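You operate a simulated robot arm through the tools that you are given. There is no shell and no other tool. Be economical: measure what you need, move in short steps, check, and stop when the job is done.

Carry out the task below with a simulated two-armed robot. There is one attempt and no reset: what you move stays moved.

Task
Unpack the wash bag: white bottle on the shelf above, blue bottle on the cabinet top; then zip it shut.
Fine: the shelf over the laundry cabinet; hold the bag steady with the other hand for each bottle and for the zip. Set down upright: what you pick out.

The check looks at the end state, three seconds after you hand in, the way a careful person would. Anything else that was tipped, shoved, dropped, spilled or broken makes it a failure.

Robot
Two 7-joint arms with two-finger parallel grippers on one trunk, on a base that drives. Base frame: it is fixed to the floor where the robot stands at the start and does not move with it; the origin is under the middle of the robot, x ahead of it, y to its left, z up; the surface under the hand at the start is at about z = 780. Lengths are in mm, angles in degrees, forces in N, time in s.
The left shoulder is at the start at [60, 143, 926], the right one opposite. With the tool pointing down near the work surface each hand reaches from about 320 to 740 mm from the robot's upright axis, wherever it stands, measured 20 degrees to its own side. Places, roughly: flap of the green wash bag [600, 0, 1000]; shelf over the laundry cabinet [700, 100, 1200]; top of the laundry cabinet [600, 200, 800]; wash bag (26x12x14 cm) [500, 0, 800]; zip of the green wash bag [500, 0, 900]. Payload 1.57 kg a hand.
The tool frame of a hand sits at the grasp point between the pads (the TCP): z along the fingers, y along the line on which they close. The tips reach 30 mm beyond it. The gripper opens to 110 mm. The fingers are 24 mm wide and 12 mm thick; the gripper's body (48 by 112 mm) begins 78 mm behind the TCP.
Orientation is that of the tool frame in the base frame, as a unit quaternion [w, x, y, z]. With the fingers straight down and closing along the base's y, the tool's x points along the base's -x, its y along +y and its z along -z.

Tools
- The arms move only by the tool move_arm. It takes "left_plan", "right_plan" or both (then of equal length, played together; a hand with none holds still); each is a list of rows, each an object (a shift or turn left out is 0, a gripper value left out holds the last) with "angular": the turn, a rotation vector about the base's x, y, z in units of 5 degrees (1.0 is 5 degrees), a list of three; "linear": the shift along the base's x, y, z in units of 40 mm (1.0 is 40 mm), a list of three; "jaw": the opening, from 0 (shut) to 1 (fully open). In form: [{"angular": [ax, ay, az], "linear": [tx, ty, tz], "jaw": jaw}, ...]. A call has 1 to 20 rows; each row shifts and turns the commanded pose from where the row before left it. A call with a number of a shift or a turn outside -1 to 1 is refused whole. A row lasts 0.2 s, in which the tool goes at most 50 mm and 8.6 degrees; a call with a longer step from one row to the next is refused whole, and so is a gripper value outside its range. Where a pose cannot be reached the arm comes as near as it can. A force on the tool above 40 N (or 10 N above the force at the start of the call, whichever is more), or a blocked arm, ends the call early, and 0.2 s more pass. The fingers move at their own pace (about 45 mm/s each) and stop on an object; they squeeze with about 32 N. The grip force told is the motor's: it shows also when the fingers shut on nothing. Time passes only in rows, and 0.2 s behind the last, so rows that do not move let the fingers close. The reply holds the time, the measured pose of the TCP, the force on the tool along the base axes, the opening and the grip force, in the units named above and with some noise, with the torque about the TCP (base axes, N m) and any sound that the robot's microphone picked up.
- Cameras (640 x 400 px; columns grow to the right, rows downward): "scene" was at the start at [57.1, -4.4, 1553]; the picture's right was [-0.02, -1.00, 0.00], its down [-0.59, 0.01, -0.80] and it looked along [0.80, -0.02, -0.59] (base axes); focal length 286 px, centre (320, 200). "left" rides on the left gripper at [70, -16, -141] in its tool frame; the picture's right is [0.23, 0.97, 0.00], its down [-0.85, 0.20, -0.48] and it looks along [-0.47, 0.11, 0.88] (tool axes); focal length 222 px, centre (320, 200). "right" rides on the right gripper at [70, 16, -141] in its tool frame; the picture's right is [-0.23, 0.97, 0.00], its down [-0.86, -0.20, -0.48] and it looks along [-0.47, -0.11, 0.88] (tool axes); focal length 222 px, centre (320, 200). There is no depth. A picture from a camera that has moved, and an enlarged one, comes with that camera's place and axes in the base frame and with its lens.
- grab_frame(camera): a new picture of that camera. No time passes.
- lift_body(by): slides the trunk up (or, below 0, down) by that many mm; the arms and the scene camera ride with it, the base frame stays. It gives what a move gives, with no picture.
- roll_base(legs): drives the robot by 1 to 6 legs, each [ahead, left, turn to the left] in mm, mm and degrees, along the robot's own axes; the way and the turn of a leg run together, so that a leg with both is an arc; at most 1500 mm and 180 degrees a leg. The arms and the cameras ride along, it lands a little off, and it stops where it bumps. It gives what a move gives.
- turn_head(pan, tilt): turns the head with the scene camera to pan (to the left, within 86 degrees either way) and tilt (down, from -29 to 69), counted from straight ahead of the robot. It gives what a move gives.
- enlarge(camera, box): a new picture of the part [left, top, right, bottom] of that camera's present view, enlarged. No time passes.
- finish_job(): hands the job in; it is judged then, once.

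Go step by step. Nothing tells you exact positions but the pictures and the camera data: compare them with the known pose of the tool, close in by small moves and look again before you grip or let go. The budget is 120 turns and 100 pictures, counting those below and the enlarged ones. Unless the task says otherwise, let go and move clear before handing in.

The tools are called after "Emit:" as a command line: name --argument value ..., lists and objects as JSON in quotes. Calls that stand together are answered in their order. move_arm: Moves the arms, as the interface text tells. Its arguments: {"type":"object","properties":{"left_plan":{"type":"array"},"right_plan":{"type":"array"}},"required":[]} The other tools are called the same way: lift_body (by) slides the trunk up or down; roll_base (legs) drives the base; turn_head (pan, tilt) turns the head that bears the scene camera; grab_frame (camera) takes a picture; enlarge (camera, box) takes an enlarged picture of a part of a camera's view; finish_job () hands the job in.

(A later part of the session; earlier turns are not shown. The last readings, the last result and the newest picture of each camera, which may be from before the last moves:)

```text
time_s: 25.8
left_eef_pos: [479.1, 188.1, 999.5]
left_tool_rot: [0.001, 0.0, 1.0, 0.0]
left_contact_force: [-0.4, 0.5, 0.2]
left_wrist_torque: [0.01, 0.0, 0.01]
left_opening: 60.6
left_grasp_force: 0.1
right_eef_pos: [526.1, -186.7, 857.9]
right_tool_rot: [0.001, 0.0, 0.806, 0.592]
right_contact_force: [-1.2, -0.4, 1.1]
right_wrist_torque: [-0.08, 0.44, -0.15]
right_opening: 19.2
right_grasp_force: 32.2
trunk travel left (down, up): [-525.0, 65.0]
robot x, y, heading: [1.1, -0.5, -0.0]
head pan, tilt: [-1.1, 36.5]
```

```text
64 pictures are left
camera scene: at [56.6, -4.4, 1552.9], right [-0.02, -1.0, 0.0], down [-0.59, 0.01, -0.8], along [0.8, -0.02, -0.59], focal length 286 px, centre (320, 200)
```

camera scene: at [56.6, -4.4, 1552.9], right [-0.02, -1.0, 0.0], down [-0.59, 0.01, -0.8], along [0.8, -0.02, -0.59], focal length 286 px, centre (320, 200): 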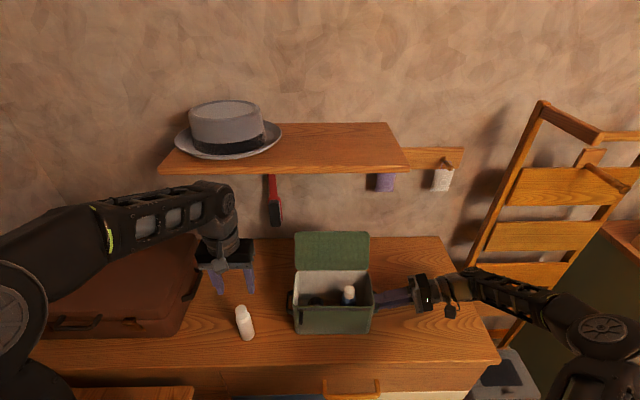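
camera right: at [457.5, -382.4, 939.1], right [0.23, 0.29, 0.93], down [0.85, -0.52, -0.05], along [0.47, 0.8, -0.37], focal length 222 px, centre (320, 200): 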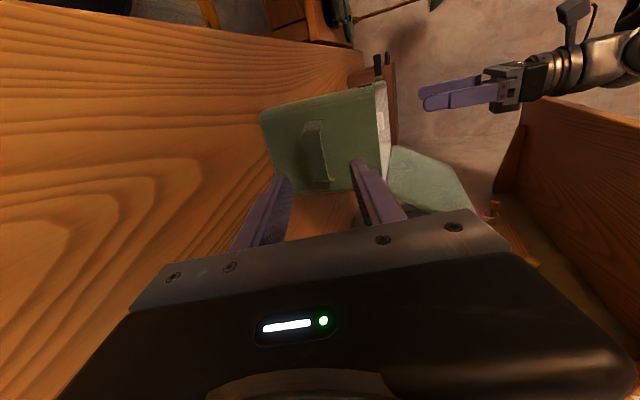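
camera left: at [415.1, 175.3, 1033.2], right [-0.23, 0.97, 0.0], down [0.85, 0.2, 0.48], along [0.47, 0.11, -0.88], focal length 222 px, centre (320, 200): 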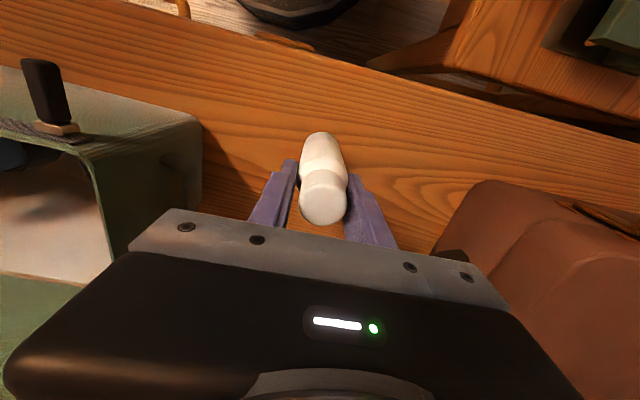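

Emit:
move_arm --left_plan '[{"linear": [0.2, -0.9, 0]}, {"linear": [0.2, -0.9, 0]}, {"linear": [0.2, -0.9, 0]}, {"linear": [0.2, -0.9, 0]}, {"linear": [0.2, -0.9, 0]}, {"linear": [0.2, -0.9, 0]}, {"linear": [0.2, -0.9, 0]}, {"linear": [0.1, -0.8, 0]}, {"linear": [0, 0, -0.6], "jaw": 0.52}, {"linear": [0, 0, -0.8]}]'

Emit:
grab_frame --camera "left"

Emit:
enlarge --camera "scene" --box '[260, 210, 460, 335]'

```text
time_s: 28.0
left_eef_pos: [544.1, -95.2, 941.6]
left_tool_rot: [0.0, -0.001, 1.0, -0.001]
left_contact_force: [-0.3, 0.2, 1.0]
left_wrist_torque: [0.01, 0.03, -0.04]
left_opening: 57.0
left_grasp_force: 0.1
right_eef_pos: [526.0, -187.3, 855.4]
right_tool_rot: [0.002, 0.001, 0.806, 0.592]
right_contact_force: [-1.1, -0.5, 2.1]
right_wrist_torque: [0.05, 0.25, -0.02]
right_opening: 19.1
right_grasp_force: 32.3
trunk travel left (down, up): [-525.0, 65.0]
robot x, y, heading: [0.6, -3.1, 0.1]
head pan, tilt: [-1.1, 36.5]
```

```text
63 pictures are left
camera left: at [475.0, -111.8, 1083.1], right [-0.23, 0.97, 0.0], down [0.85, 0.2, 0.48], along [0.47, 0.11, -0.88], focal length 222 px, centre (320, 200)
```

left: 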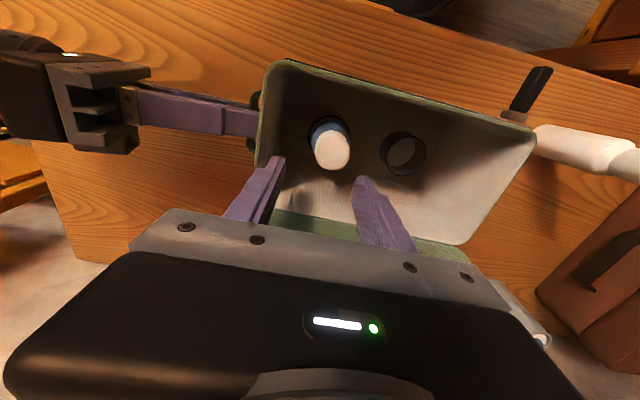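

```text
3.20 times, centred on (360, 272) of scene
camera zoom: at [57.0, -4.5, 1553.0], right [-0.02, -1.0, 0.0], down [-0.59, 0.01, -0.8], along [0.8, -0.02, -0.59], focal length 914 px, centre (192, -32)
```

zoom: 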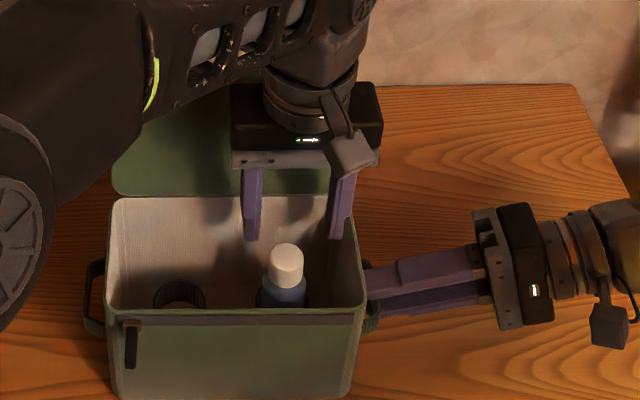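

Emit:
move_arm --left_plan '[{"linear": [-0.32, 0.15, 0]}, {"linear": [0, 0, -0.5]}, {"linear": [0, 0, -0.5]}]'

Emit:
grab_frame --camera "left"

```text
time_s: 28.8
left_eef_pos: [529.9, -88.7, 901.0]
left_tool_rot: [0.0, 0.0, 1.0, 0.0]
left_contact_force: [-0.4, -0.6, 1.6]
left_wrist_torque: [0.01, -0.05, 0.02]
left_opening: 57.2
left_grasp_force: 0.0
right_eef_pos: [525.9, -187.4, 856.7]
right_tool_rot: [0.002, 0.001, 0.806, 0.592]
right_contact_force: [-0.5, -0.9, 0.9]
right_wrist_torque: [0.03, 0.32, 0.01]
right_opening: 19.2
right_grasp_force: 31.7
trunk travel left (down, up): [-525.0, 65.0]
robot x, y, heading: [0.1, -0.9, -0.2]
head pan, tilt: [-1.1, 36.5]
```

```text
61 pictures are left
camera left: at [460.5, -105.1, 1042.4], right [-0.23, 0.97, 0.0], down [0.85, 0.2, 0.48], along [0.47, 0.11, -0.88], focal length 222 px, centre (320, 200)
```

left: 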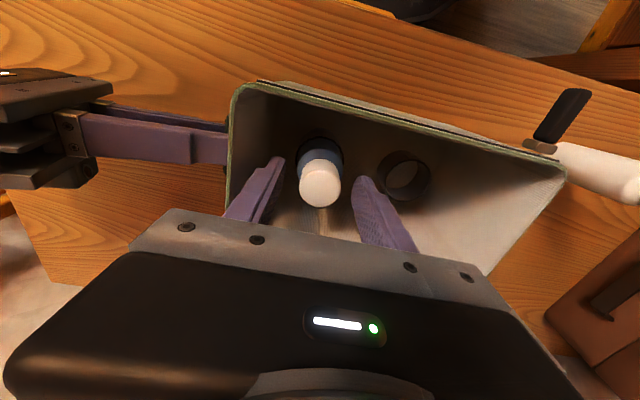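

Emit:
move_arm --left_plan '[{"linear": [0, 0, -0.28]}, {"linear": [0, 0, -0.27]}, {"jaw": 0.3}, {"jaw": 0.2}, {"jaw": 0.2}, {"jaw": 0.2}]'

Emit:
enlarge --camera "left" --box '[220, 110, 420, 260]'

```text
time_s: 30.2
left_eef_pos: [530.0, -88.7, 880.3]
left_tool_rot: [0.001, 0.0, 1.0, 0.0]
left_contact_force: [0.0, -0.4, 0.1]
left_wrist_torque: [-0.02, 0.08, 0.03]
left_opening: 36.6
left_grasp_force: 31.8
right_eef_pos: [527.3, -187.1, 856.1]
right_tool_rot: [0.001, 0.0, 0.807, 0.591]
right_contact_force: [-0.7, 1.5, -0.2]
right_wrist_torque: [-0.2, -0.18, 0.2]
right_opening: 19.0
right_grasp_force: 32.7
trunk travel left (down, up): [-525.0, 65.0]
robot x, y, heading: [-1.0, -0.1, 0.1]
head pan, tilt: [-1.1, 36.5]
```

```text
2.67 times, centred on (320, 185) of left
camera zoom: at [460.5, -104.3, 1020.8], right [-0.23, 0.97, 0.0], down [0.85, 0.2, 0.48], along [0.47, 0.11, -0.88], focal length 592 px, centre (320, 240)
```

zoom: 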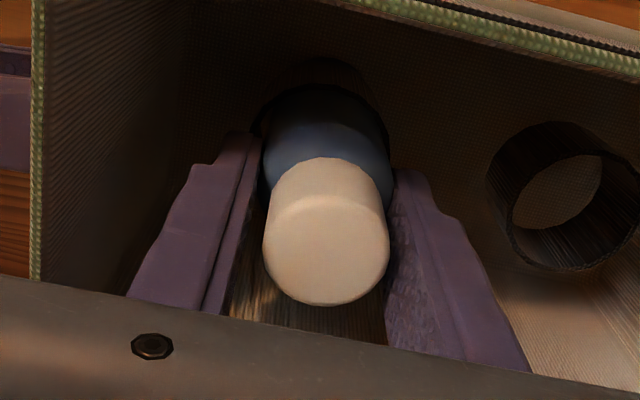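

Blue is gripped on its body. Lift it straight out.

Emit:
move_arm --left_plan '[{"linear": [0, 0, 0.15]}, {"linear": [0, 0, 0.25]}, {"linear": [0, 0, 0.3]}, {"linear": [0, 0, 0.3]}, {"linear": [0, 0, 0.7]}, {"linear": [0, 0, 0.9]}, {"linear": [0, 0, 0.9]}, {"linear": [0, 0, 0.9]}]'

Emit:
grab_frame --camera "scene"

```text
time_s: 32.0
left_eef_pos: [528.9, -88.5, 1033.8]
left_tool_rot: [-0.001, 0.0, 1.0, 0.0]
left_contact_force: [0.1, -0.2, -1.1]
left_wrist_torque: [0.01, 0.0, -0.01]
left_opening: 36.6
left_grasp_force: 31.8
left hand out of reach, approached as far as the arm can: row 8
right_eef_pos: [525.4, -187.9, 855.5]
right_tool_rot: [0.001, 0.0, 0.806, 0.592]
right_contact_force: [-0.6, 0.2, -1.3]
right_wrist_torque: [-0.16, 0.19, -0.33]
right_opening: 19.4
right_grasp_force: 32.1
trunk travel left (down, up): [-525.0, 65.0]
robot x, y, heading: [-3.0, -1.6, 0.1]
head pan, tilt: [-1.1, 36.5]
```

```text
59 pictures are left
camera scene: at [57.5, -4.6, 1552.9], right [-0.02, -1.0, 0.0], down [-0.59, 0.01, -0.8], along [0.8, -0.02, -0.59], focal length 286 px, centre (320, 200)
```

scene: 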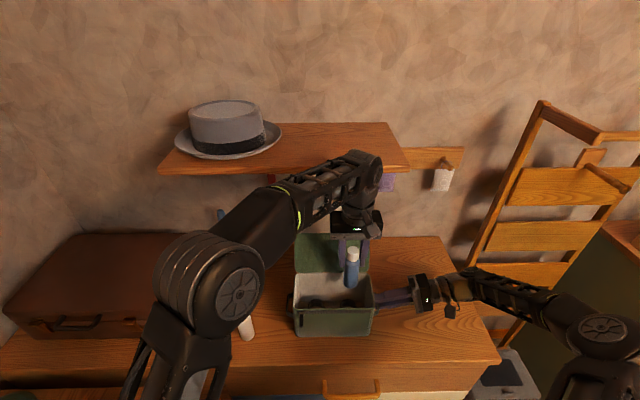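

Emit:
move_arm --left_plan '[{"linear": [0, 0.6, 0]}, {"linear": [0, 0.7, 0.1]}, {"linear": [0, 0.8, 0.1]}, {"linear": [0, 0.9, 0]}, {"linear": [0.3, 0.9, 0]}, {"linear": [0.4, 0.9, 0]}, {"linear": [0.4, 0.9, 0]}, {"linear": [0.4, 0.9, 0]}, {"linear": [0, 0, -0.9]}, {"linear": [0, 0, -0.9]}, {"linear": [0, 0, -0.9]}, {"linear": [0, 0, -0.7]}]'

Emit:
grab_frame --camera "scene"

```text
time_s: 34.6
left_eef_pos: [587.9, 176.9, 903.8]
left_tool_rot: [0.0, 0.0, 1.0, 0.001]
left_contact_force: [0.0, 0.4, -0.1]
left_wrist_torque: [0.01, 0.0, -0.03]
left_opening: 36.6
left_grasp_force: 32.4
right_eef_pos: [526.8, -189.9, 854.1]
right_tool_rot: [0.002, 0.001, 0.807, 0.591]
right_contact_force: [-0.7, -0.8, 2.7]
right_wrist_torque: [-0.18, 0.17, 0.21]
right_opening: 19.0
right_grasp_force: 32.2
trunk travel left (down, up): [-525.0, 65.0]
robot x, y, heading: [-0.2, -0.5, -0.1]
head pan, tilt: [-1.1, 36.5]
```

```text
58 pictures are left
camera scene: at [56.7, -4.8, 1552.6], right [-0.02, -1.0, 0.0], down [-0.59, 0.01, -0.8], along [0.8, -0.02, -0.59], focal length 286 px, centre (320, 200)
```

scene: 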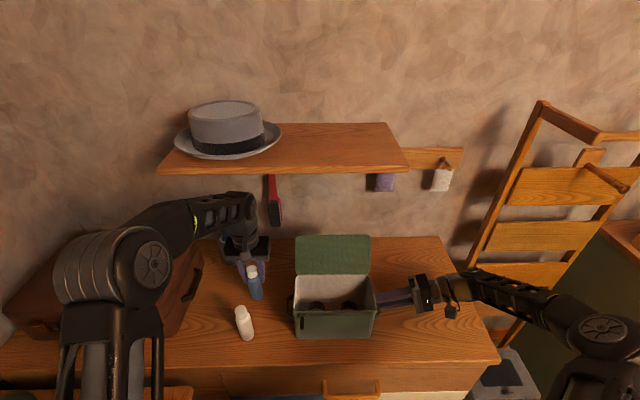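

Emit:
move_arm --left_plan '[{"linear": [0, 0, -0.4]}, {"linear": [0, 0, -0.2]}, {"linear": [0, 0, -0.05]}, {}]'

```text
time_s: 35.6
left_eef_pos: [589.7, 174.3, 880.1]
left_tool_rot: [0.0, 0.0, 1.0, 0.0]
left_contact_force: [-0.1, 0.6, -1.5]
left_wrist_torque: [0.01, 0.01, -0.01]
left_opening: 36.7
left_grasp_force: 32.2
right_eef_pos: [525.8, -187.6, 856.6]
right_tool_rot: [0.001, 0.001, 0.807, 0.591]
right_contact_force: [-0.4, -0.8, -0.7]
right_wrist_torque: [0.13, 0.3, -0.03]
right_opening: 19.0
right_grasp_force: 31.4
trunk travel left (down, up): [-525.0, 65.0]
robot x, y, heading: [-3.5, 2.0, -0.1]
head pan, tilt: [-1.1, 36.5]
```

Emit:
move_arm --left_plan '[{"linear": [0, 0, -0.07]}, {"linear": [0, 0, -0.05]}, {}]'

```text
time_s: 36.4
left_eef_pos: [588.6, 175.6, 875.6]
left_tool_rot: [0.001, -0.001, 1.0, 0.0]
left_contact_force: [-0.6, 1.0, 7.9]
left_wrist_torque: [0.04, 0.27, 0.01]
left_opening: 36.6
left_grasp_force: 31.9
right_eef_pos: [524.9, -187.5, 855.0]
right_tool_rot: [0.002, 0.0, 0.806, 0.591]
right_contact_force: [-0.3, 0.2, -0.7]
right_wrist_torque: [-0.15, 0.2, -0.26]
right_opening: 18.7
right_grasp_force: 32.0
trunk travel left (down, up): [-525.0, 65.0]
robot x, y, heading: [0.2, -2.3, -0.1]
head pan, tilt: [-1.1, 36.5]
```

Touching the top lightly; release and rise.

Emit:
move_arm --left_plan '[{"jaw": 0.5}, {"jaw": 0.55}, {"jaw": 0.55}, {"linear": [0, 0, 0.5]}, {"linear": [0, 0, 0.9]}, {"linear": [0, 0, 0.9]}, {"linear": [-0.3, 0, 0.9]}, {"linear": [-0.5, 0, 0.9]}, {"linear": [-0.8, -0.4, 0.4], "jaw": 0}]'

Emit:
grab_frame --camera "scene"

Emit:
grab_frame --camera "left"

```text
time_s: 38.1
left_eef_pos: [537.8, 170.9, 986.0]
left_tool_rot: [-0.048, 0.012, 0.999, 0.008]
left_contact_force: [0.9, -0.4, -0.7]
left_wrist_torque: [0.05, 0.04, 0.02]
left_opening: 60.5
left_grasp_force: 0.1
right_eef_pos: [525.9, -188.1, 860.1]
right_tool_rot: [0.004, 0.001, 0.806, 0.592]
right_contact_force: [-0.8, -0.7, -1.5]
right_wrist_torque: [-0.18, 0.0, -0.03]
right_opening: 19.5
right_grasp_force: 32.1
trunk travel left (down, up): [-525.0, 65.0]
robot x, y, heading: [0.5, -2.9, -0.1]
head pan, tilt: [-1.1, 36.5]
stopped in row 8 (left hand): the force on the tool passed its limit at 51 N (the readings are from after the stop); the commanded pose is now the measured one
```

```text
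57 pictures are left
camera scene: at [54.8, -7.0, 1555.2], right [-0.02, -1.0, 0.0], down [-0.59, 0.01, -0.8], along [0.8, -0.01, -0.59], focal length 286 px, centre (320, 200)
```

scene: 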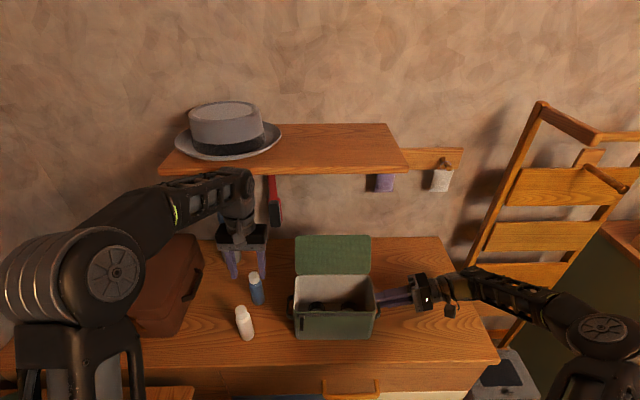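

```text
56 pictures are left
camera left: at [482.6, 154.1, 1132.5], right [-0.2, 0.98, 0.04], down [0.9, 0.17, 0.4], along [0.38, 0.11, -0.92], focal length 222 px, centre (320, 200)
```

left: 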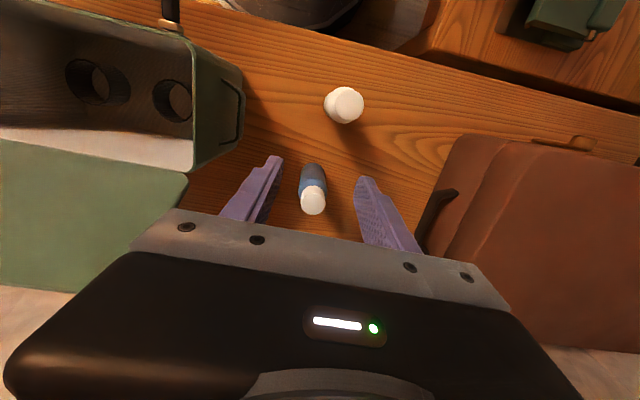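

The arm touched the shelf's underside while rising, but nothing seems disturbed; both bottles stand. Next I close the flap: I'll turn the left hand to point right so that its closed fingers can reach behind the flap and swing it forward.

Emit:
move_arm --left_plan '[{"angular": [0, -1, 0], "jaw": 0}, {"angular": [-1, 0, 0]}, {"angular": [-1, 0, 0]}, {"angular": [-1, 0, 0]}, {"angular": [-1, 0, 0]}, {"angular": [-1, 0, 0]}, {"angular": [-1, 0, 0]}, {"angular": [-1, 0, 0]}, {"angular": [-1, 0, 0]}, {"angular": [-1, 0, 0]}, {"angular": [-1, 0, 0]}, {"angular": [-1, 0, 0]}, {"angular": [-1, 0, 0]}, {"angular": [-1, 0, 0]}, {"angular": [-1, 0, 0]}]'

Emit:
grab_frame --camera "scene"

Emit:
grab_frame --camera "left"

```text
time_s: 41.3
left_eef_pos: [541.3, 174.2, 984.6]
left_tool_rot: [0.003, 0.011, 0.824, -0.567]
left_contact_force: [-0.1, -0.1, 0.9]
left_wrist_torque: [-0.05, 0.02, -0.04]
left_opening: 0.0
left_grasp_force: 21.1
right_eef_pos: [528.2, -186.4, 857.5]
right_tool_rot: [0.004, 0.001, 0.806, 0.591]
right_contact_force: [-0.2, 0.4, -0.9]
right_wrist_torque: [-0.05, 0.04, -0.05]
right_opening: 19.3
right_grasp_force: 31.7
trunk travel left (down, up): [-525.0, 65.0]
robot x, y, heading: [-1.6, 0.6, 0.2]
head pan, tilt: [-1.1, 36.5]
```

```text
55 pictures are left
camera scene: at [57.3, -4.0, 1553.0], right [-0.02, -1.0, 0.0], down [-0.59, 0.01, -0.8], along [0.8, -0.01, -0.59], focal length 286 px, centre (320, 200)
```

scene: 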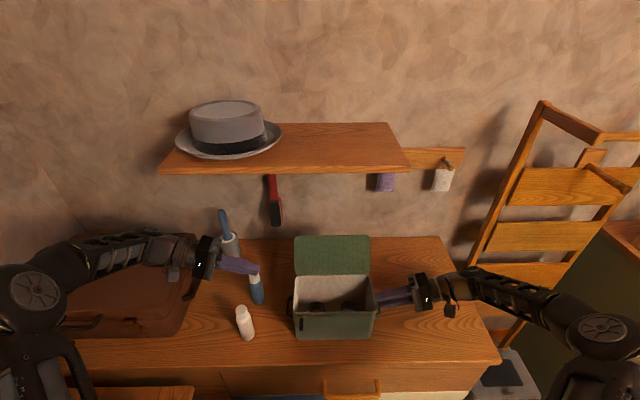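

```text
54 pictures are left
camera left: at [472.8, 301.2, 1047.8], right [-0.21, 0.35, -0.91], down [0.86, 0.51, 0.0], along [0.46, -0.79, -0.41], focal length 222 px, centre (320, 200)
```

left: 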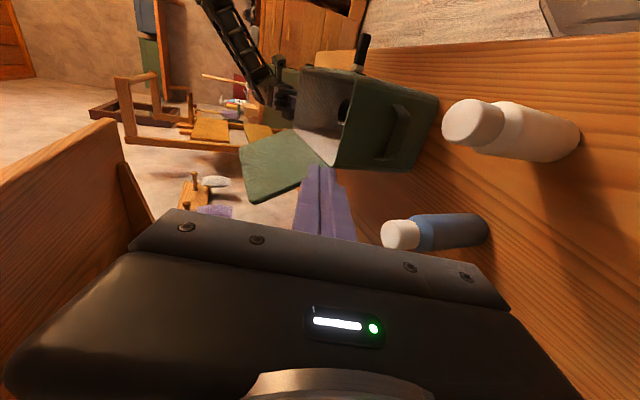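

The flap leans back about 26°, hinge near [576,·,915], top edge near [623,·,1013]. I'll bring the fingers to behind the flap's left edge.

Emit:
move_arm --left_plan '[{"linear": [0.9, 0, 0.05]}, {"linear": [0.9, -0.2, 0.05]}, {"linear": [0.9, -0.6, 0]}, {"linear": [0, -0.8, 0]}]'

Emit:
grab_frame --camera "left"

Emit:
enlarge --camera "scene" --box '[180, 190, 400, 340]'

```text
time_s: 42.3
left_eef_pos: [641.2, 115.7, 986.4]
left_tool_rot: [0.003, 0.011, 0.824, -0.567]
left_contact_force: [-0.1, 0.2, 0.5]
left_wrist_torque: [-0.01, 0.0, 0.01]
left_opening: 0.0
left_grasp_force: 21.4
left hand out of reach, approached as far as the arm can: row 3
right_eef_pos: [529.5, -186.2, 857.0]
right_tool_rot: [0.003, 0.001, 0.806, 0.592]
right_contact_force: [-0.4, -0.8, -0.8]
right_wrist_torque: [-0.19, -0.03, 0.01]
right_opening: 19.2
right_grasp_force: 31.6
trunk travel left (down, up): [-525.0, 65.0]
robot x, y, heading: [1.5, 0.4, -0.0]
head pan, tilt: [-1.1, 36.5]
```

```text
53 pictures are left
camera left: at [572.5, 243.8, 1051.0], right [-0.21, 0.35, -0.91], down [0.86, 0.51, 0.0], along [0.46, -0.79, -0.41], focal length 222 px, centre (320, 200)
```

left: 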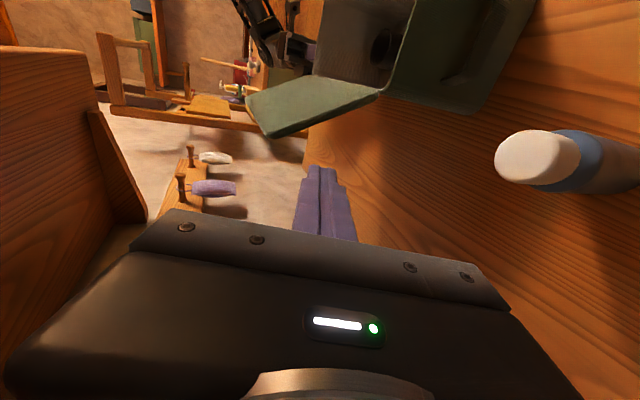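

```text
2.67 times, centred on (290, 265) of scene
camera zoom: at [57.4, -5.1, 1553.0], right [-0.02, -1.0, 0.0], down [-0.59, 0.01, -0.8], along [0.8, -0.01, -0.59], focal length 762 px, centre (400, 27)
```

zoom: 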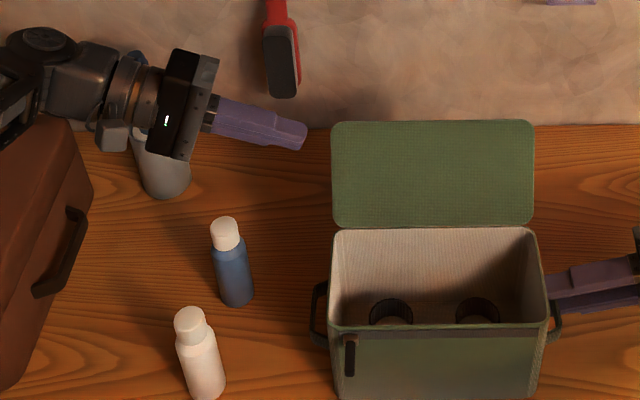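

Emit:
move_arm --left_plan '[{"linear": [0, -0.8, 0]}, {"linear": [0, -0.8, 0]}, {"linear": [0, -0.7, 0]}]'

Emit:
enlarge --camera "scene" --box '[180, 190, 400, 340]'

```text
time_s: 43.1
left_eef_pos: [641.7, 22.9, 988.0]
left_tool_rot: [0.003, 0.01, 0.824, -0.566]
left_contact_force: [-0.3, 0.1, 0.0]
left_wrist_torque: [0.04, -0.01, 0.01]
left_opening: 0.0
left_grasp_force: 20.8
right_eef_pos: [529.5, -187.0, 856.7]
right_tool_rot: [0.004, 0.0, 0.807, 0.591]
right_contact_force: [0.7, -0.8, 0.0]
right_wrist_torque: [0.09, 0.06, 0.05]
right_opening: 19.5
right_grasp_force: 32.1
trunk travel left (down, up): [-525.0, 65.0]
robot x, y, heading: [-0.2, 1.1, -0.0]
head pan, tilt: [-1.1, 36.5]
```

```text
2.67 times, centred on (290, 265) of scene
camera zoom: at [57.3, -4.8, 1553.0], right [-0.02, -1.0, 0.0], down [-0.59, 0.01, -0.8], along [0.8, -0.01, -0.59], focal length 762 px, centre (400, 27)
```

zoom: 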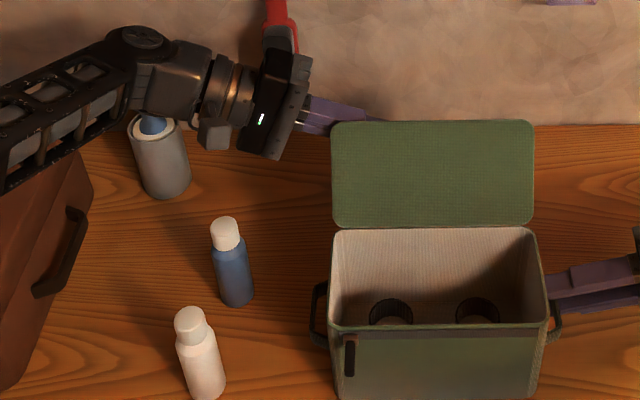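

Emit:
move_arm --left_plan '[{"linear": [-0.4, 0, -0.1]}, {"linear": [-0.4, 0, 0]}, {"linear": [-0.4, 0, 0]}, {"linear": [-0.4, 0, 0]}, {"linear": [-0.4, 0, 0]}]'

Emit:
enlarge --camera "scene" --box '[180, 190, 400, 340]'

```text
time_s: 44.3
left_eef_pos: [561.1, 22.9, 984.8]
left_tool_rot: [0.003, 0.011, 0.823, -0.567]
left_contact_force: [-0.6, -0.7, -0.3]
left_wrist_torque: [-0.02, 0.0, 0.0]
left_opening: 0.0
left_grasp_force: 21.1
right_eef_pos: [528.6, -185.4, 858.7]
right_tool_rot: [0.004, 0.001, 0.807, 0.591]
right_contact_force: [0.2, -0.1, 0.4]
right_wrist_torque: [-0.02, 0.03, 0.1]
right_opening: 19.5
right_grasp_force: 32.1
trunk travel left (down, up): [-525.0, 65.0]
robot x, y, heading: [-3.9, 0.7, 0.2]
head pan, tilt: [-1.1, 36.5]
```

```text
2.67 times, centred on (290, 265) of scene
camera zoom: at [56.9, -4.3, 1553.0], right [-0.02, -1.0, 0.0], down [-0.59, 0.01, -0.8], along [0.8, -0.01, -0.59], focal length 762 px, centre (400, 27)
```

zoom: 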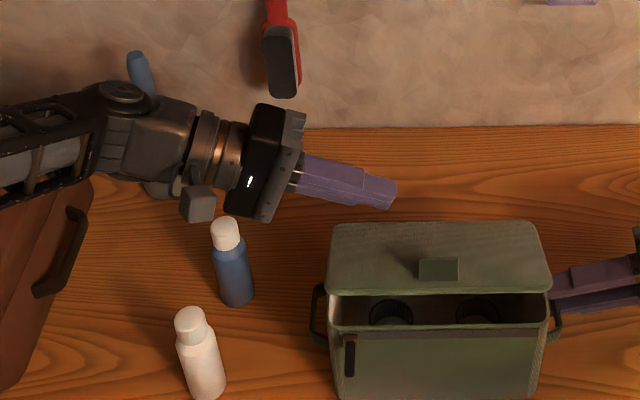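

The flap swung over and is nearly shut. I'll move the fingers over it and press it down lightly.

Emit:
move_arm --left_plan '[{"linear": [-0.6, -0.2, 0]}, {"linear": [-0.6, -0.2, 0]}]'

Emit:
enlarge --camera "scene" --box '[240, 220, 400, 340]'

Emit:
grab_frame --camera "left"

```text
time_s: 44.9
left_eef_pos: [512.4, 7.4, 983.6]
left_tool_rot: [0.002, 0.011, 0.824, -0.567]
left_contact_force: [0.8, 0.0, 0.2]
left_wrist_torque: [0.01, -0.02, 0.01]
left_opening: 0.3
left_grasp_force: 21.3
right_eef_pos: [528.8, -185.8, 857.3]
right_tool_rot: [0.004, 0.001, 0.806, 0.592]
right_contact_force: [-0.2, -0.2, -0.5]
right_wrist_torque: [-0.03, 0.03, 0.09]
right_opening: 19.5
right_grasp_force: 31.5
trunk travel left (down, up): [-525.0, 65.0]
robot x, y, heading: [1.1, -0.8, -0.1]
head pan, tilt: [-1.1, 36.5]
```

```text
3.33 times, centred on (320, 280) of scene
camera zoom: at [56.8, -4.4, 1553.0], right [-0.02, -1.0, 0.0], down [-0.59, 0.01, -0.8], along [0.8, -0.01, -0.59], focal length 952 px, centre (320, -67)
```

zoom: 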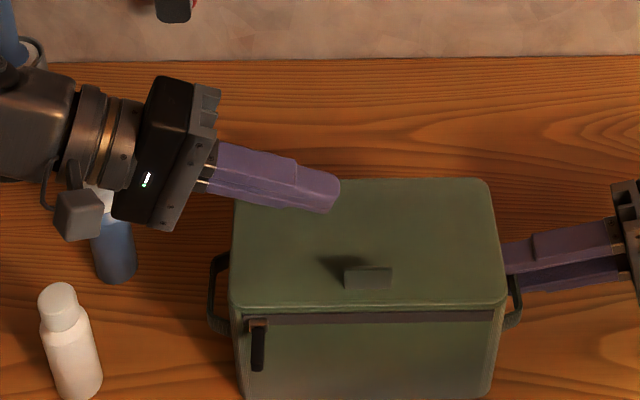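

```text
48 pictures are left
camera left: at [444.1, 133.7, 1048.1], right [-0.21, 0.35, -0.91], down [0.86, 0.51, 0.0], along [0.46, -0.79, -0.41], focal length 222 px, centre (320, 200)
```

left: 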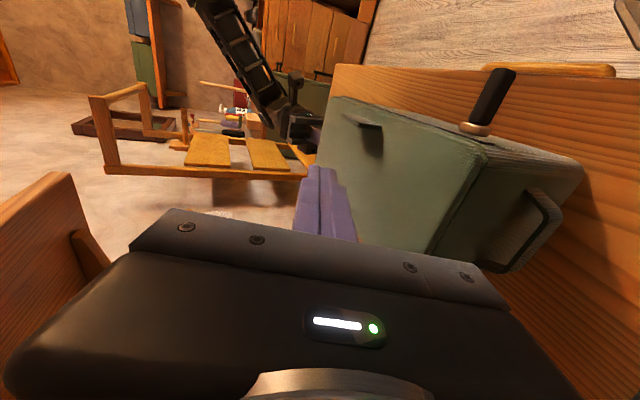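

The flap has closed by itself. The zip slider sits at about [450,37,906] with its tab sticking out toward me to about [419,38,902]. I'll turn the left hand back to pointing down above that tab.

Emit:
move_arm --left_plan '[{"linear": [-0.15, 0.05, 0.3]}, {"angular": [1, 0, 0], "linear": [-0.15, 0.05, 0.3]}, {"angular": [1, 0, 0], "linear": [-0.15, 0.05, 0]}, {"angular": [1, 0, 0], "linear": [-0.15, 0.05, 0]}, {"angular": [1, 0, 0], "linear": [-0.15, 0.05, 0]}, {"angular": [1, 0, 0], "linear": [-0.15, 0.05, 0]}, {"angular": [1, 0, 0], "linear": [-0.15, 0.05, 0]}, {"angular": [1, 0, 0], "linear": [-0.15, 0.05, 0]}, {"angular": [1, 0, 0], "linear": [-0.15, 0.05, 0]}, {"angular": [1, 0, 0], "linear": [-0.15, 0.05, 0]}, {"angular": [1, 0, 0], "linear": [-0.15, 0.05, 0]}, {"angular": [1, 0, 0], "linear": [-0.15, 0.05, 0]}, {"angular": [1, 0, 0], "linear": [-0.15, 0.05, 0], "jaw": 0.35}, {"angular": [1, 0, 0], "linear": [-0.05, 0.05, 0]}, {"angular": [0.9, 0, 0]}]'

Emit:
grab_frame --camera "left"

Emit:
grab_frame --camera "scene"

```text
time_s: 48.1
left_eef_pos: [430.7, 35.6, 1008.8]
left_tool_rot: [-0.005, 0.01, 1.0, 0.004]
left_contact_force: [0.2, -0.3, -0.3]
left_wrist_torque: [0.01, 0.01, 0.0]
left_opening: 38.4
left_grasp_force: 0.1
right_eef_pos: [529.0, -186.7, 857.0]
right_tool_rot: [0.004, 0.001, 0.806, 0.591]
right_contact_force: [-0.1, -0.5, -0.8]
right_wrist_torque: [-0.01, 0.03, -0.01]
right_opening: 19.3
right_grasp_force: 31.8
trunk travel left (down, up): [-525.0, 65.0]
robot x, y, heading: [-1.4, 0.5, 0.3]
head pan, tilt: [-1.1, 36.5]
```

```text
47 pictures are left
camera left: at [362.9, 20.2, 1149.8], right [-0.21, 0.98, 0.01], down [0.86, 0.18, 0.47], along [0.46, 0.11, -0.88], focal length 222 px, centre (320, 200)
```

left: 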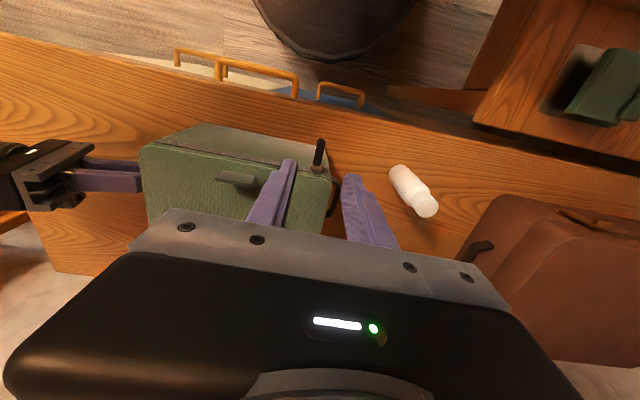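

```text
46 pictures are left
camera scene: at [57.3, -4.7, 1553.0], right [-0.02, -1.0, 0.0], down [-0.59, 0.01, -0.8], along [0.8, -0.01, -0.59], focal length 286 px, centre (320, 200)
```

scene: 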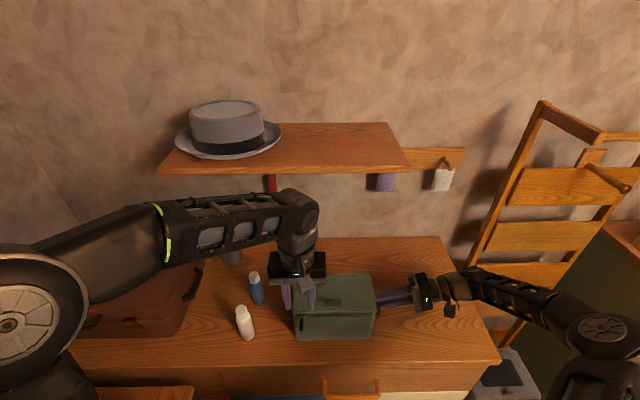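

Emit:
move_arm --left_plan '[{"linear": [0, 0, -0.8]}, {"linear": [0, 0.02, -0.7]}]'

Emit:
enlarge --camera "left" --box '[220, 110, 420, 260]'

```text
time_s: 48.7
left_eef_pos: [432.6, 34.1, 949.0]
left_tool_rot: [-0.004, 0.01, 1.0, 0.004]
left_contact_force: [-0.3, 0.1, -0.6]
left_wrist_torque: [0.0, 0.0, 0.0]
left_opening: 38.5
left_grasp_force: 0.0
right_eef_pos: [528.7, -186.3, 856.8]
right_tool_rot: [0.004, 0.001, 0.806, 0.591]
right_contact_force: [-0.1, 0.3, -0.6]
right_wrist_torque: [-0.05, 0.07, 0.0]
right_opening: 19.3
right_grasp_force: 31.8
trunk travel left (down, up): [-525.0, 65.0]
robot x, y, heading: [3.4, 3.3, -0.1]
head pan, tilt: [-1.1, 36.5]
```

```text
2.67 times, centred on (320, 185) of left
camera zoom: at [363.4, 19.3, 1090.1], right [-0.21, 0.98, 0.01], down [0.86, 0.18, 0.47], along [0.46, 0.11, -0.88], focal length 592 px, centre (320, 240)
```

zoom: 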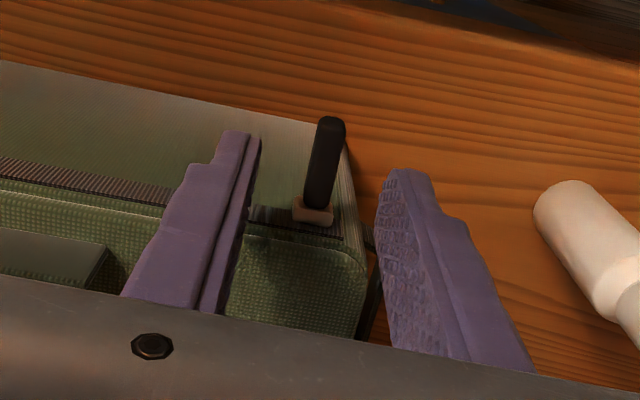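

Emit:
move_arm --left_plan '[{"linear": [0, 0.04, -0.5]}, {"linear": [0, 0, -0.52]}]'

Emit:
enlarge --camera "left" --box '[220, 110, 420, 260]'

```text
time_s: 49.3
left_eef_pos: [432.0, 38.7, 907.7]
left_tool_rot: [-0.005, 0.01, 1.0, 0.004]
left_contact_force: [0.9, -0.7, 0.2]
left_wrist_torque: [0.0, 0.0, 0.0]
left_opening: 38.4
left_grasp_force: 0.1
right_eef_pos: [528.3, -186.0, 858.2]
right_tool_rot: [0.004, 0.0, 0.806, 0.592]
right_contact_force: [0.0, 0.1, 0.1]
right_wrist_torque: [-0.05, 0.03, 0.01]
right_opening: 19.6
right_grasp_force: 31.6
trunk travel left (down, up): [-525.0, 65.0]
robot x, y, heading: [-0.1, 0.2, -0.0]
head pan, tilt: [-1.1, 36.5]
```

```text
2.67 times, centred on (320, 185) of left
camera zoom: at [363.9, 22.9, 1048.8], right [-0.21, 0.98, 0.01], down [0.86, 0.18, 0.47], along [0.46, 0.11, -0.88], focal length 592 px, centre (320, 240)
```

zoom: 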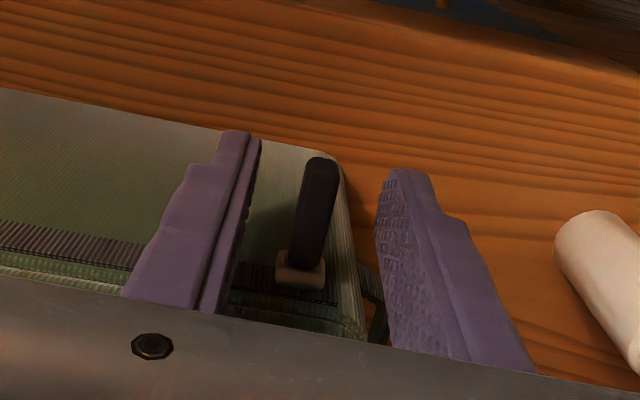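

Emit:
move_arm --left_plan '[{"jaw": 0.1}, {"jaw": 0}, {"jaw": 0}, {"jaw": 0}]'

Emit:
enlarge --camera "left" --box '[220, 110, 420, 260]'

```text
time_s: 50.3
left_eef_pos: [431.8, 37.8, 907.5]
left_tool_rot: [-0.004, 0.011, 1.0, 0.002]
left_contact_force: [2.7, -8.8, -1.4]
left_wrist_torque: [-0.05, -0.11, 0.36]
left_opening: 8.3
left_grasp_force: 26.3
right_eef_pos: [528.4, -185.2, 857.8]
right_tool_rot: [0.002, 0.0, 0.806, 0.592]
right_contact_force: [-2.0, 9.9, 1.4]
right_wrist_torque: [0.04, 0.24, -0.69]
right_opening: 19.4
right_grasp_force: 32.5
trunk travel left (down, up): [-525.0, 65.0]
robot x, y, heading: [-2.8, -0.5, 0.4]
head pan, tilt: [-1.1, 36.5]
```

```text
2.67 times, centred on (320, 185) of left
camera zoom: at [363.9, 22.5, 1049.0], right [-0.21, 0.98, 0.01], down [0.86, 0.18, 0.47], along [0.46, 0.1, -0.88], focal length 592 px, centre (320, 240)
```

zoom: 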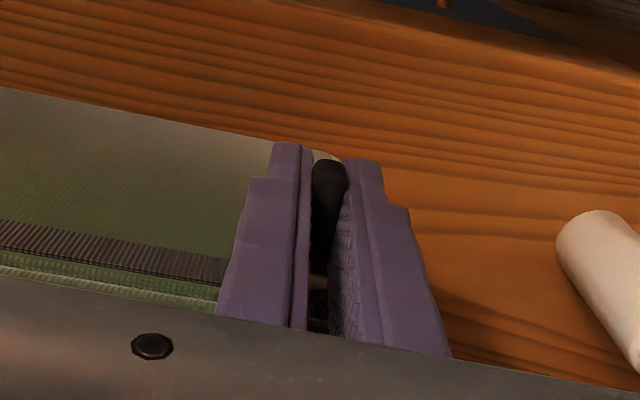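

The tab is gripped. I'll draw it to the right along the seam in short steps.

Emit:
move_arm --left_plan '[{"linear": [0, -0.25, 0]}, {"linear": [-0.01, -0.35, 0]}, {"linear": [-0.01, -0.4, 0]}]'

Emit:
enlarge --camera "left" --box '[120, 80, 440, 280]'

```text
time_s: 51.1
left_eef_pos: [432.8, -2.9, 908.1]
left_tool_rot: [-0.004, 0.011, 1.0, 0.005]
left_contact_force: [3.3, 3.6, 3.4]
left_wrist_torque: [-0.02, -0.09, 0.43]
left_opening: 8.1
left_grasp_force: 26.7
right_eef_pos: [528.7, -186.4, 856.2]
right_tool_rot: [0.005, 0.001, 0.807, 0.591]
right_contact_force: [-1.9, -4.2, -3.6]
right_wrist_torque: [-0.26, -0.27, 0.32]
right_opening: 19.3
right_grasp_force: 32.1
trunk travel left (down, up): [-525.0, 65.0]
robot x, y, heading: [-0.6, 0.4, -0.1]
head pan, tilt: [-1.1, 36.5]
```

```text
2.00 times, centred on (280, 180) of left
camera zoom: at [363.8, -17.6, 1048.9], right [-0.21, 0.98, 0.01], down [0.86, 0.18, 0.47], along [0.46, 0.11, -0.88], focal length 444 px, centre (400, 240)
```

zoom: 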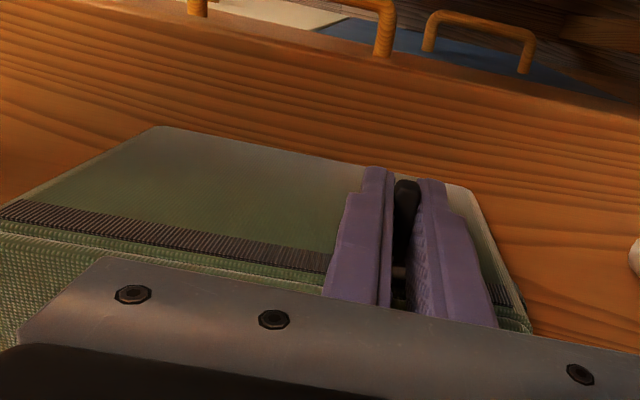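

Emit:
move_arm --left_plan '[{"linear": [0, -0.5, 0]}, {"linear": [0, -0.5, 0]}, {"linear": [0, -0.5, 0]}, {"linear": [0, -0.5, 0]}, {"linear": [0, -0.4, 0]}]'

Emit:
grab_frame --camera "left"

Emit:
enlarge --camera "scene" --box '[240, 220, 480, 370]'

```text
time_s: 52.3
left_eef_pos: [432.4, -97.2, 908.7]
left_tool_rot: [-0.004, 0.01, 1.0, 0.003]
left_contact_force: [1.9, 2.4, 9.0]
left_wrist_torque: [-0.14, -0.36, 0.37]
left_opening: 8.1
left_grasp_force: 26.8
right_eef_pos: [527.9, -186.6, 858.0]
right_tool_rot: [0.004, 0.002, 0.806, 0.591]
right_contact_force: [-1.6, -4.5, -8.0]
right_wrist_torque: [-0.18, -0.54, 0.03]
right_opening: 19.5
right_grasp_force: 31.6
trunk travel left (down, up): [-525.0, 65.0]
robot x, y, heading: [4.1, -0.1, 0.1]
head pan, tilt: [-1.1, 36.5]
```

```text
41 pictures are left
camera left: at [362.4, -113.7, 1049.4], right [-0.21, 0.98, 0.01], down [0.86, 0.18, 0.47], along [0.46, 0.11, -0.88], focal length 222 px, centre (320, 200)
```

left: 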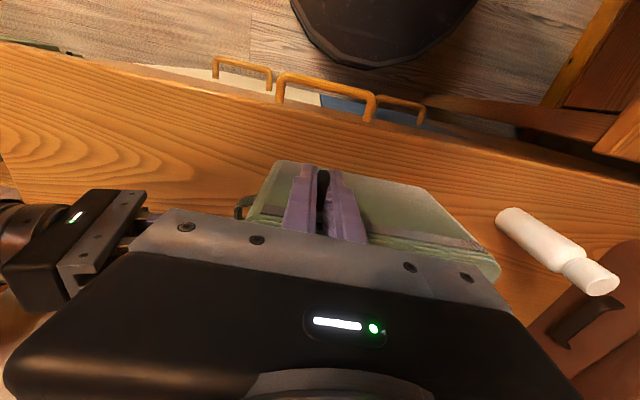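

```text
2.67 times, centred on (360, 295) of scene
camera zoom: at [57.1, -4.6, 1553.0], right [-0.02, -1.0, 0.0], down [-0.59, 0.01, -0.8], along [0.8, -0.01, -0.59], focal length 762 px, centre (213, -53)
```

zoom: 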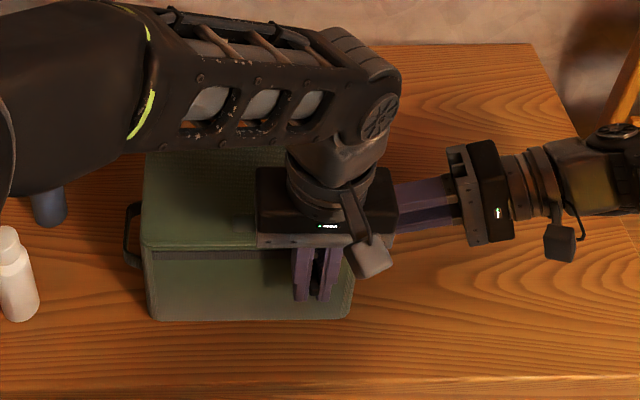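

Emit:
move_arm --left_plan '[{"linear": [0, -0.25, 0]}, {"linear": [0, -0.25, 0]}, {"linear": [0, -0.2, 0]}]'

Emit:
enlarge --camera "left" --box '[220, 130, 420, 260]'

```text
time_s: 53.1
left_eef_pos: [430.9, -124.7, 908.0]
left_tool_rot: [-0.003, 0.011, 1.0, 0.004]
left_contact_force: [3.2, 3.9, 9.5]
left_wrist_torque: [-0.18, -0.5, 0.43]
left_opening: 7.7
left_grasp_force: 26.9
right_eef_pos: [528.8, -186.1, 858.2]
right_tool_rot: [0.003, 0.001, 0.806, 0.592]
right_contact_force: [-2.1, -3.2, -9.0]
right_wrist_torque: [-0.26, -0.58, 0.05]
right_opening: 19.1
right_grasp_force: 32.2
trunk travel left (down, up): [-525.0, 65.0]
robot x, y, heading: [-2.4, -0.5, 0.2]
head pan, tilt: [-1.1, 36.5]
```

```text
3.08 times, centred on (320, 195) of left
camera zoom: at [362.0, -140.4, 1049.6], right [-0.21, 0.98, 0.01], down [0.86, 0.18, 0.47], along [0.46, 0.1, -0.88], focal length 684 px, centre (320, 215)
```

zoom: 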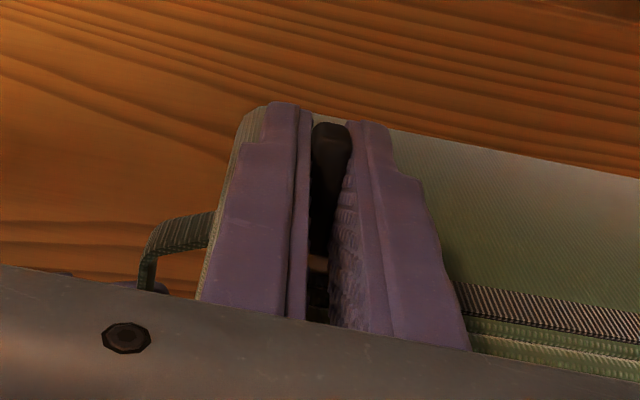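

Emit:
move_arm --left_plan '[{"linear": [0, -0.12, 0]}, {"linear": [0, -0.12, 0]}, {}]'

```text
time_s: 53.9
left_eef_pos: [430.5, -132.4, 908.7]
left_tool_rot: [-0.006, 0.01, 1.0, 0.006]
left_contact_force: [-4.6, 24.7, 16.7]
left_wrist_torque: [0.47, -0.8, 0.8]
left_opening: 8.6
left_grasp_force: 27.4
right_eef_pos: [529.0, -189.0, 855.9]
right_tool_rot: [0.005, 0.002, 0.808, 0.589]
right_contact_force: [4.1, -23.6, -18.0]
right_wrist_torque: [-0.37, -0.63, 1.27]
right_opening: 19.8
right_grasp_force: 32.1
trunk travel left (down, up): [-525.0, 65.0]
robot x, y, heading: [2.3, 1.6, 0.1]
head pan, tilt: [-1.1, 36.5]
```

The slider has come to its end stop. Open and rise, then check.

Emit:
move_arm --left_plan '[{"jaw": 0.2}, {"jaw": 0.3}, {"jaw": 0.3}, {"linear": [0, 0, 0.5]}, {"linear": [0, 0.2, 0.9]}, {"linear": [-0.3, 0.9, 0.9]}, {"linear": [-0.3, 0.9, 0]}, {"linear": [0, 0.9, 0]}, {"linear": [0, 0.9, 0]}, {"linear": [0, 0.9, 0]}]'

Emit:
enlarge --camera "scene" --box '[220, 220, 460, 370]'

Emit:
grab_frame --camera "left"

```text
refused: row 6 steps farther than a row can; nothing moved
```

```text
2.67 times, centred on (340, 295) of scene
camera zoom: at [57.2, -4.4, 1553.0], right [-0.02, -1.0, 0.0], down [-0.59, 0.01, -0.8], along [0.8, -0.01, -0.59], focal length 762 px, centre (267, -53)
```

zoom: 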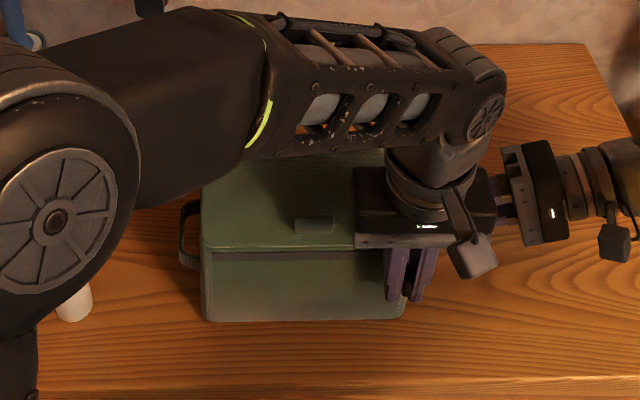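

```text
37 pictures are left
camera left: at [361.7, -149.3, 1049.6], right [-0.21, 0.98, 0.01], down [0.86, 0.18, 0.47], along [0.46, 0.11, -0.88], focal length 222 px, centre (320, 200)
```

left: 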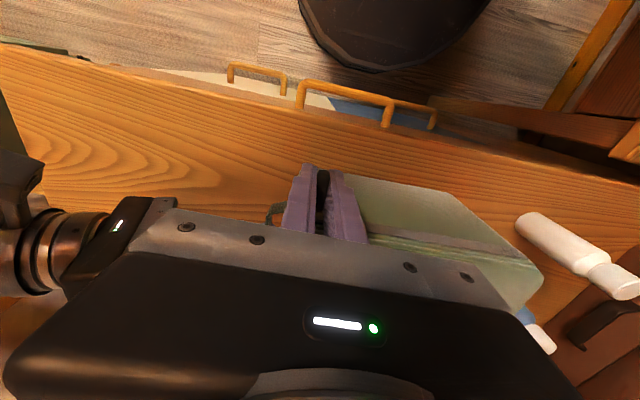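

Emit:
move_arm --left_plan '[{"jaw": 0.2}, {"jaw": 0.3}, {"jaw": 0.3}, {"linear": [0, 0, 0.5]}, {"linear": [0, 0, 0.9]}, {"linear": [0, 0.5, 0.9]}, {"linear": [0, 0.9, 0]}, {"linear": [0, 0.9, 0]}, {"linear": [0, 0.9, 0]}, {"linear": [0, 0.9, 0]}]'

Emit:
enlarge --camera "scene" --box '[220, 220, 460, 370]'

Emit:
grab_frame --camera "left"

```text
time_s: 56.1
left_eef_pos: [431.7, 28.6, 998.1]
left_tool_rot: [-0.003, 0.01, 1.0, 0.002]
left_contact_force: [0.0, -0.7, -0.2]
left_wrist_torque: [-0.04, 0.0, -0.01]
left_opening: 33.0
left_grasp_force: 0.0
right_eef_pos: [530.1, -185.1, 858.2]
right_tool_rot: [0.003, 0.001, 0.807, 0.591]
right_contact_force: [0.3, -0.3, -1.5]
right_wrist_torque: [-0.22, -0.04, 0.02]
right_opening: 19.4
right_grasp_force: 31.6
trunk travel left (down, up): [-525.0, 65.0]
robot x, y, heading: [2.4, -3.2, 0.3]
head pan, tilt: [-1.1, 36.5]
```

```text
2.67 times, centred on (340, 295) of scene
camera zoom: at [57.0, -3.7, 1553.0], right [-0.02, -1.0, 0.0], down [-0.59, 0.01, -0.8], along [0.8, -0.01, -0.59], focal length 762 px, centre (267, -53)
```

zoom: 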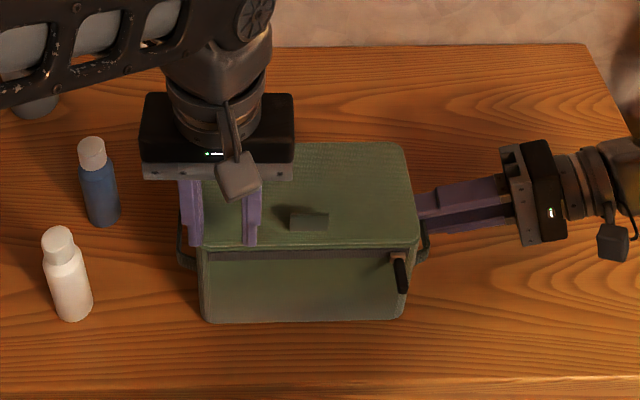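

```text
35 pictures are left
camera left: at [363.6, 13.2, 1139.8], right [-0.21, 0.98, 0.01], down [0.86, 0.18, 0.47], along [0.46, 0.11, -0.88], focal length 222 px, centre (320, 200)
```

left: 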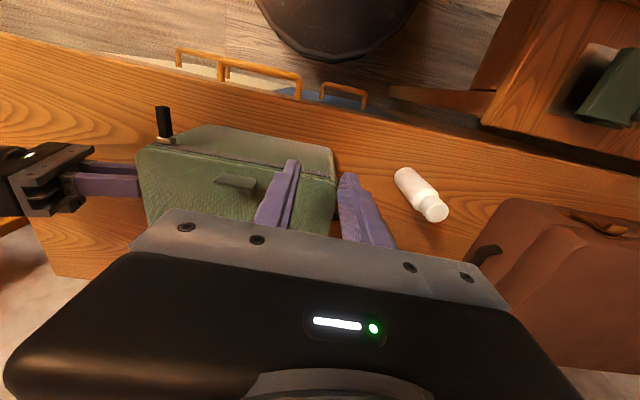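

The zip is shut. Release the handle with the right hand and back out.

Emit:
move_arm --right_plan '[{"jaw": 0.3}, {"jaw": 0.35}, {"jaw": 0.35}, {"linear": [0, -0.5, 0.15]}, {"linear": [0, -0.8, 0.25]}, {"linear": [0, -0.6, 0.8]}, {"linear": [0, 0, 0.9]}, {"linear": [-0.3, 0, 0.9]}]'

Emit:
grab_frame --camera "scene"

```text
time_s: 57.9
left_eef_pos: [431.9, 27.4, 999.0]
left_tool_rot: [-0.004, 0.011, 1.0, 0.004]
left_contact_force: [0.5, -0.2, 0.6]
left_wrist_torque: [0.02, 0.0, 0.0]
left_opening: 33.2
left_grasp_force: 0.2
right_eef_pos: [518.2, -256.5, 974.6]
right_tool_rot: [0.007, 0.003, 0.807, 0.59]
right_contact_force: [0.6, 0.1, 0.7]
right_wrist_torque: [-0.01, 0.03, -0.01]
right_opening: 38.5
right_grasp_force: 0.1
right hand out of reach, approached as far as the arm can: row 6
trunk travel left (down, up): [-525.0, 65.0]
robot x, y, heading: [-3.0, 0.2, 0.2]
head pan, tilt: [-1.1, 36.5]
```

```text
34 pictures are left
camera scene: at [56.3, -4.5, 1553.0], right [-0.02, -1.0, 0.0], down [-0.59, 0.01, -0.8], along [0.8, -0.01, -0.59], focal length 286 px, centre (320, 200)
```

scene: 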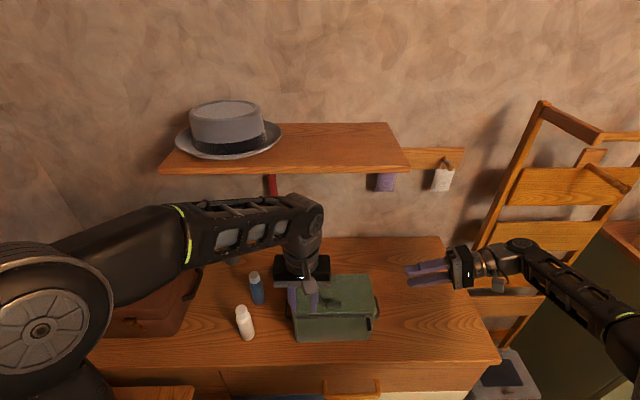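

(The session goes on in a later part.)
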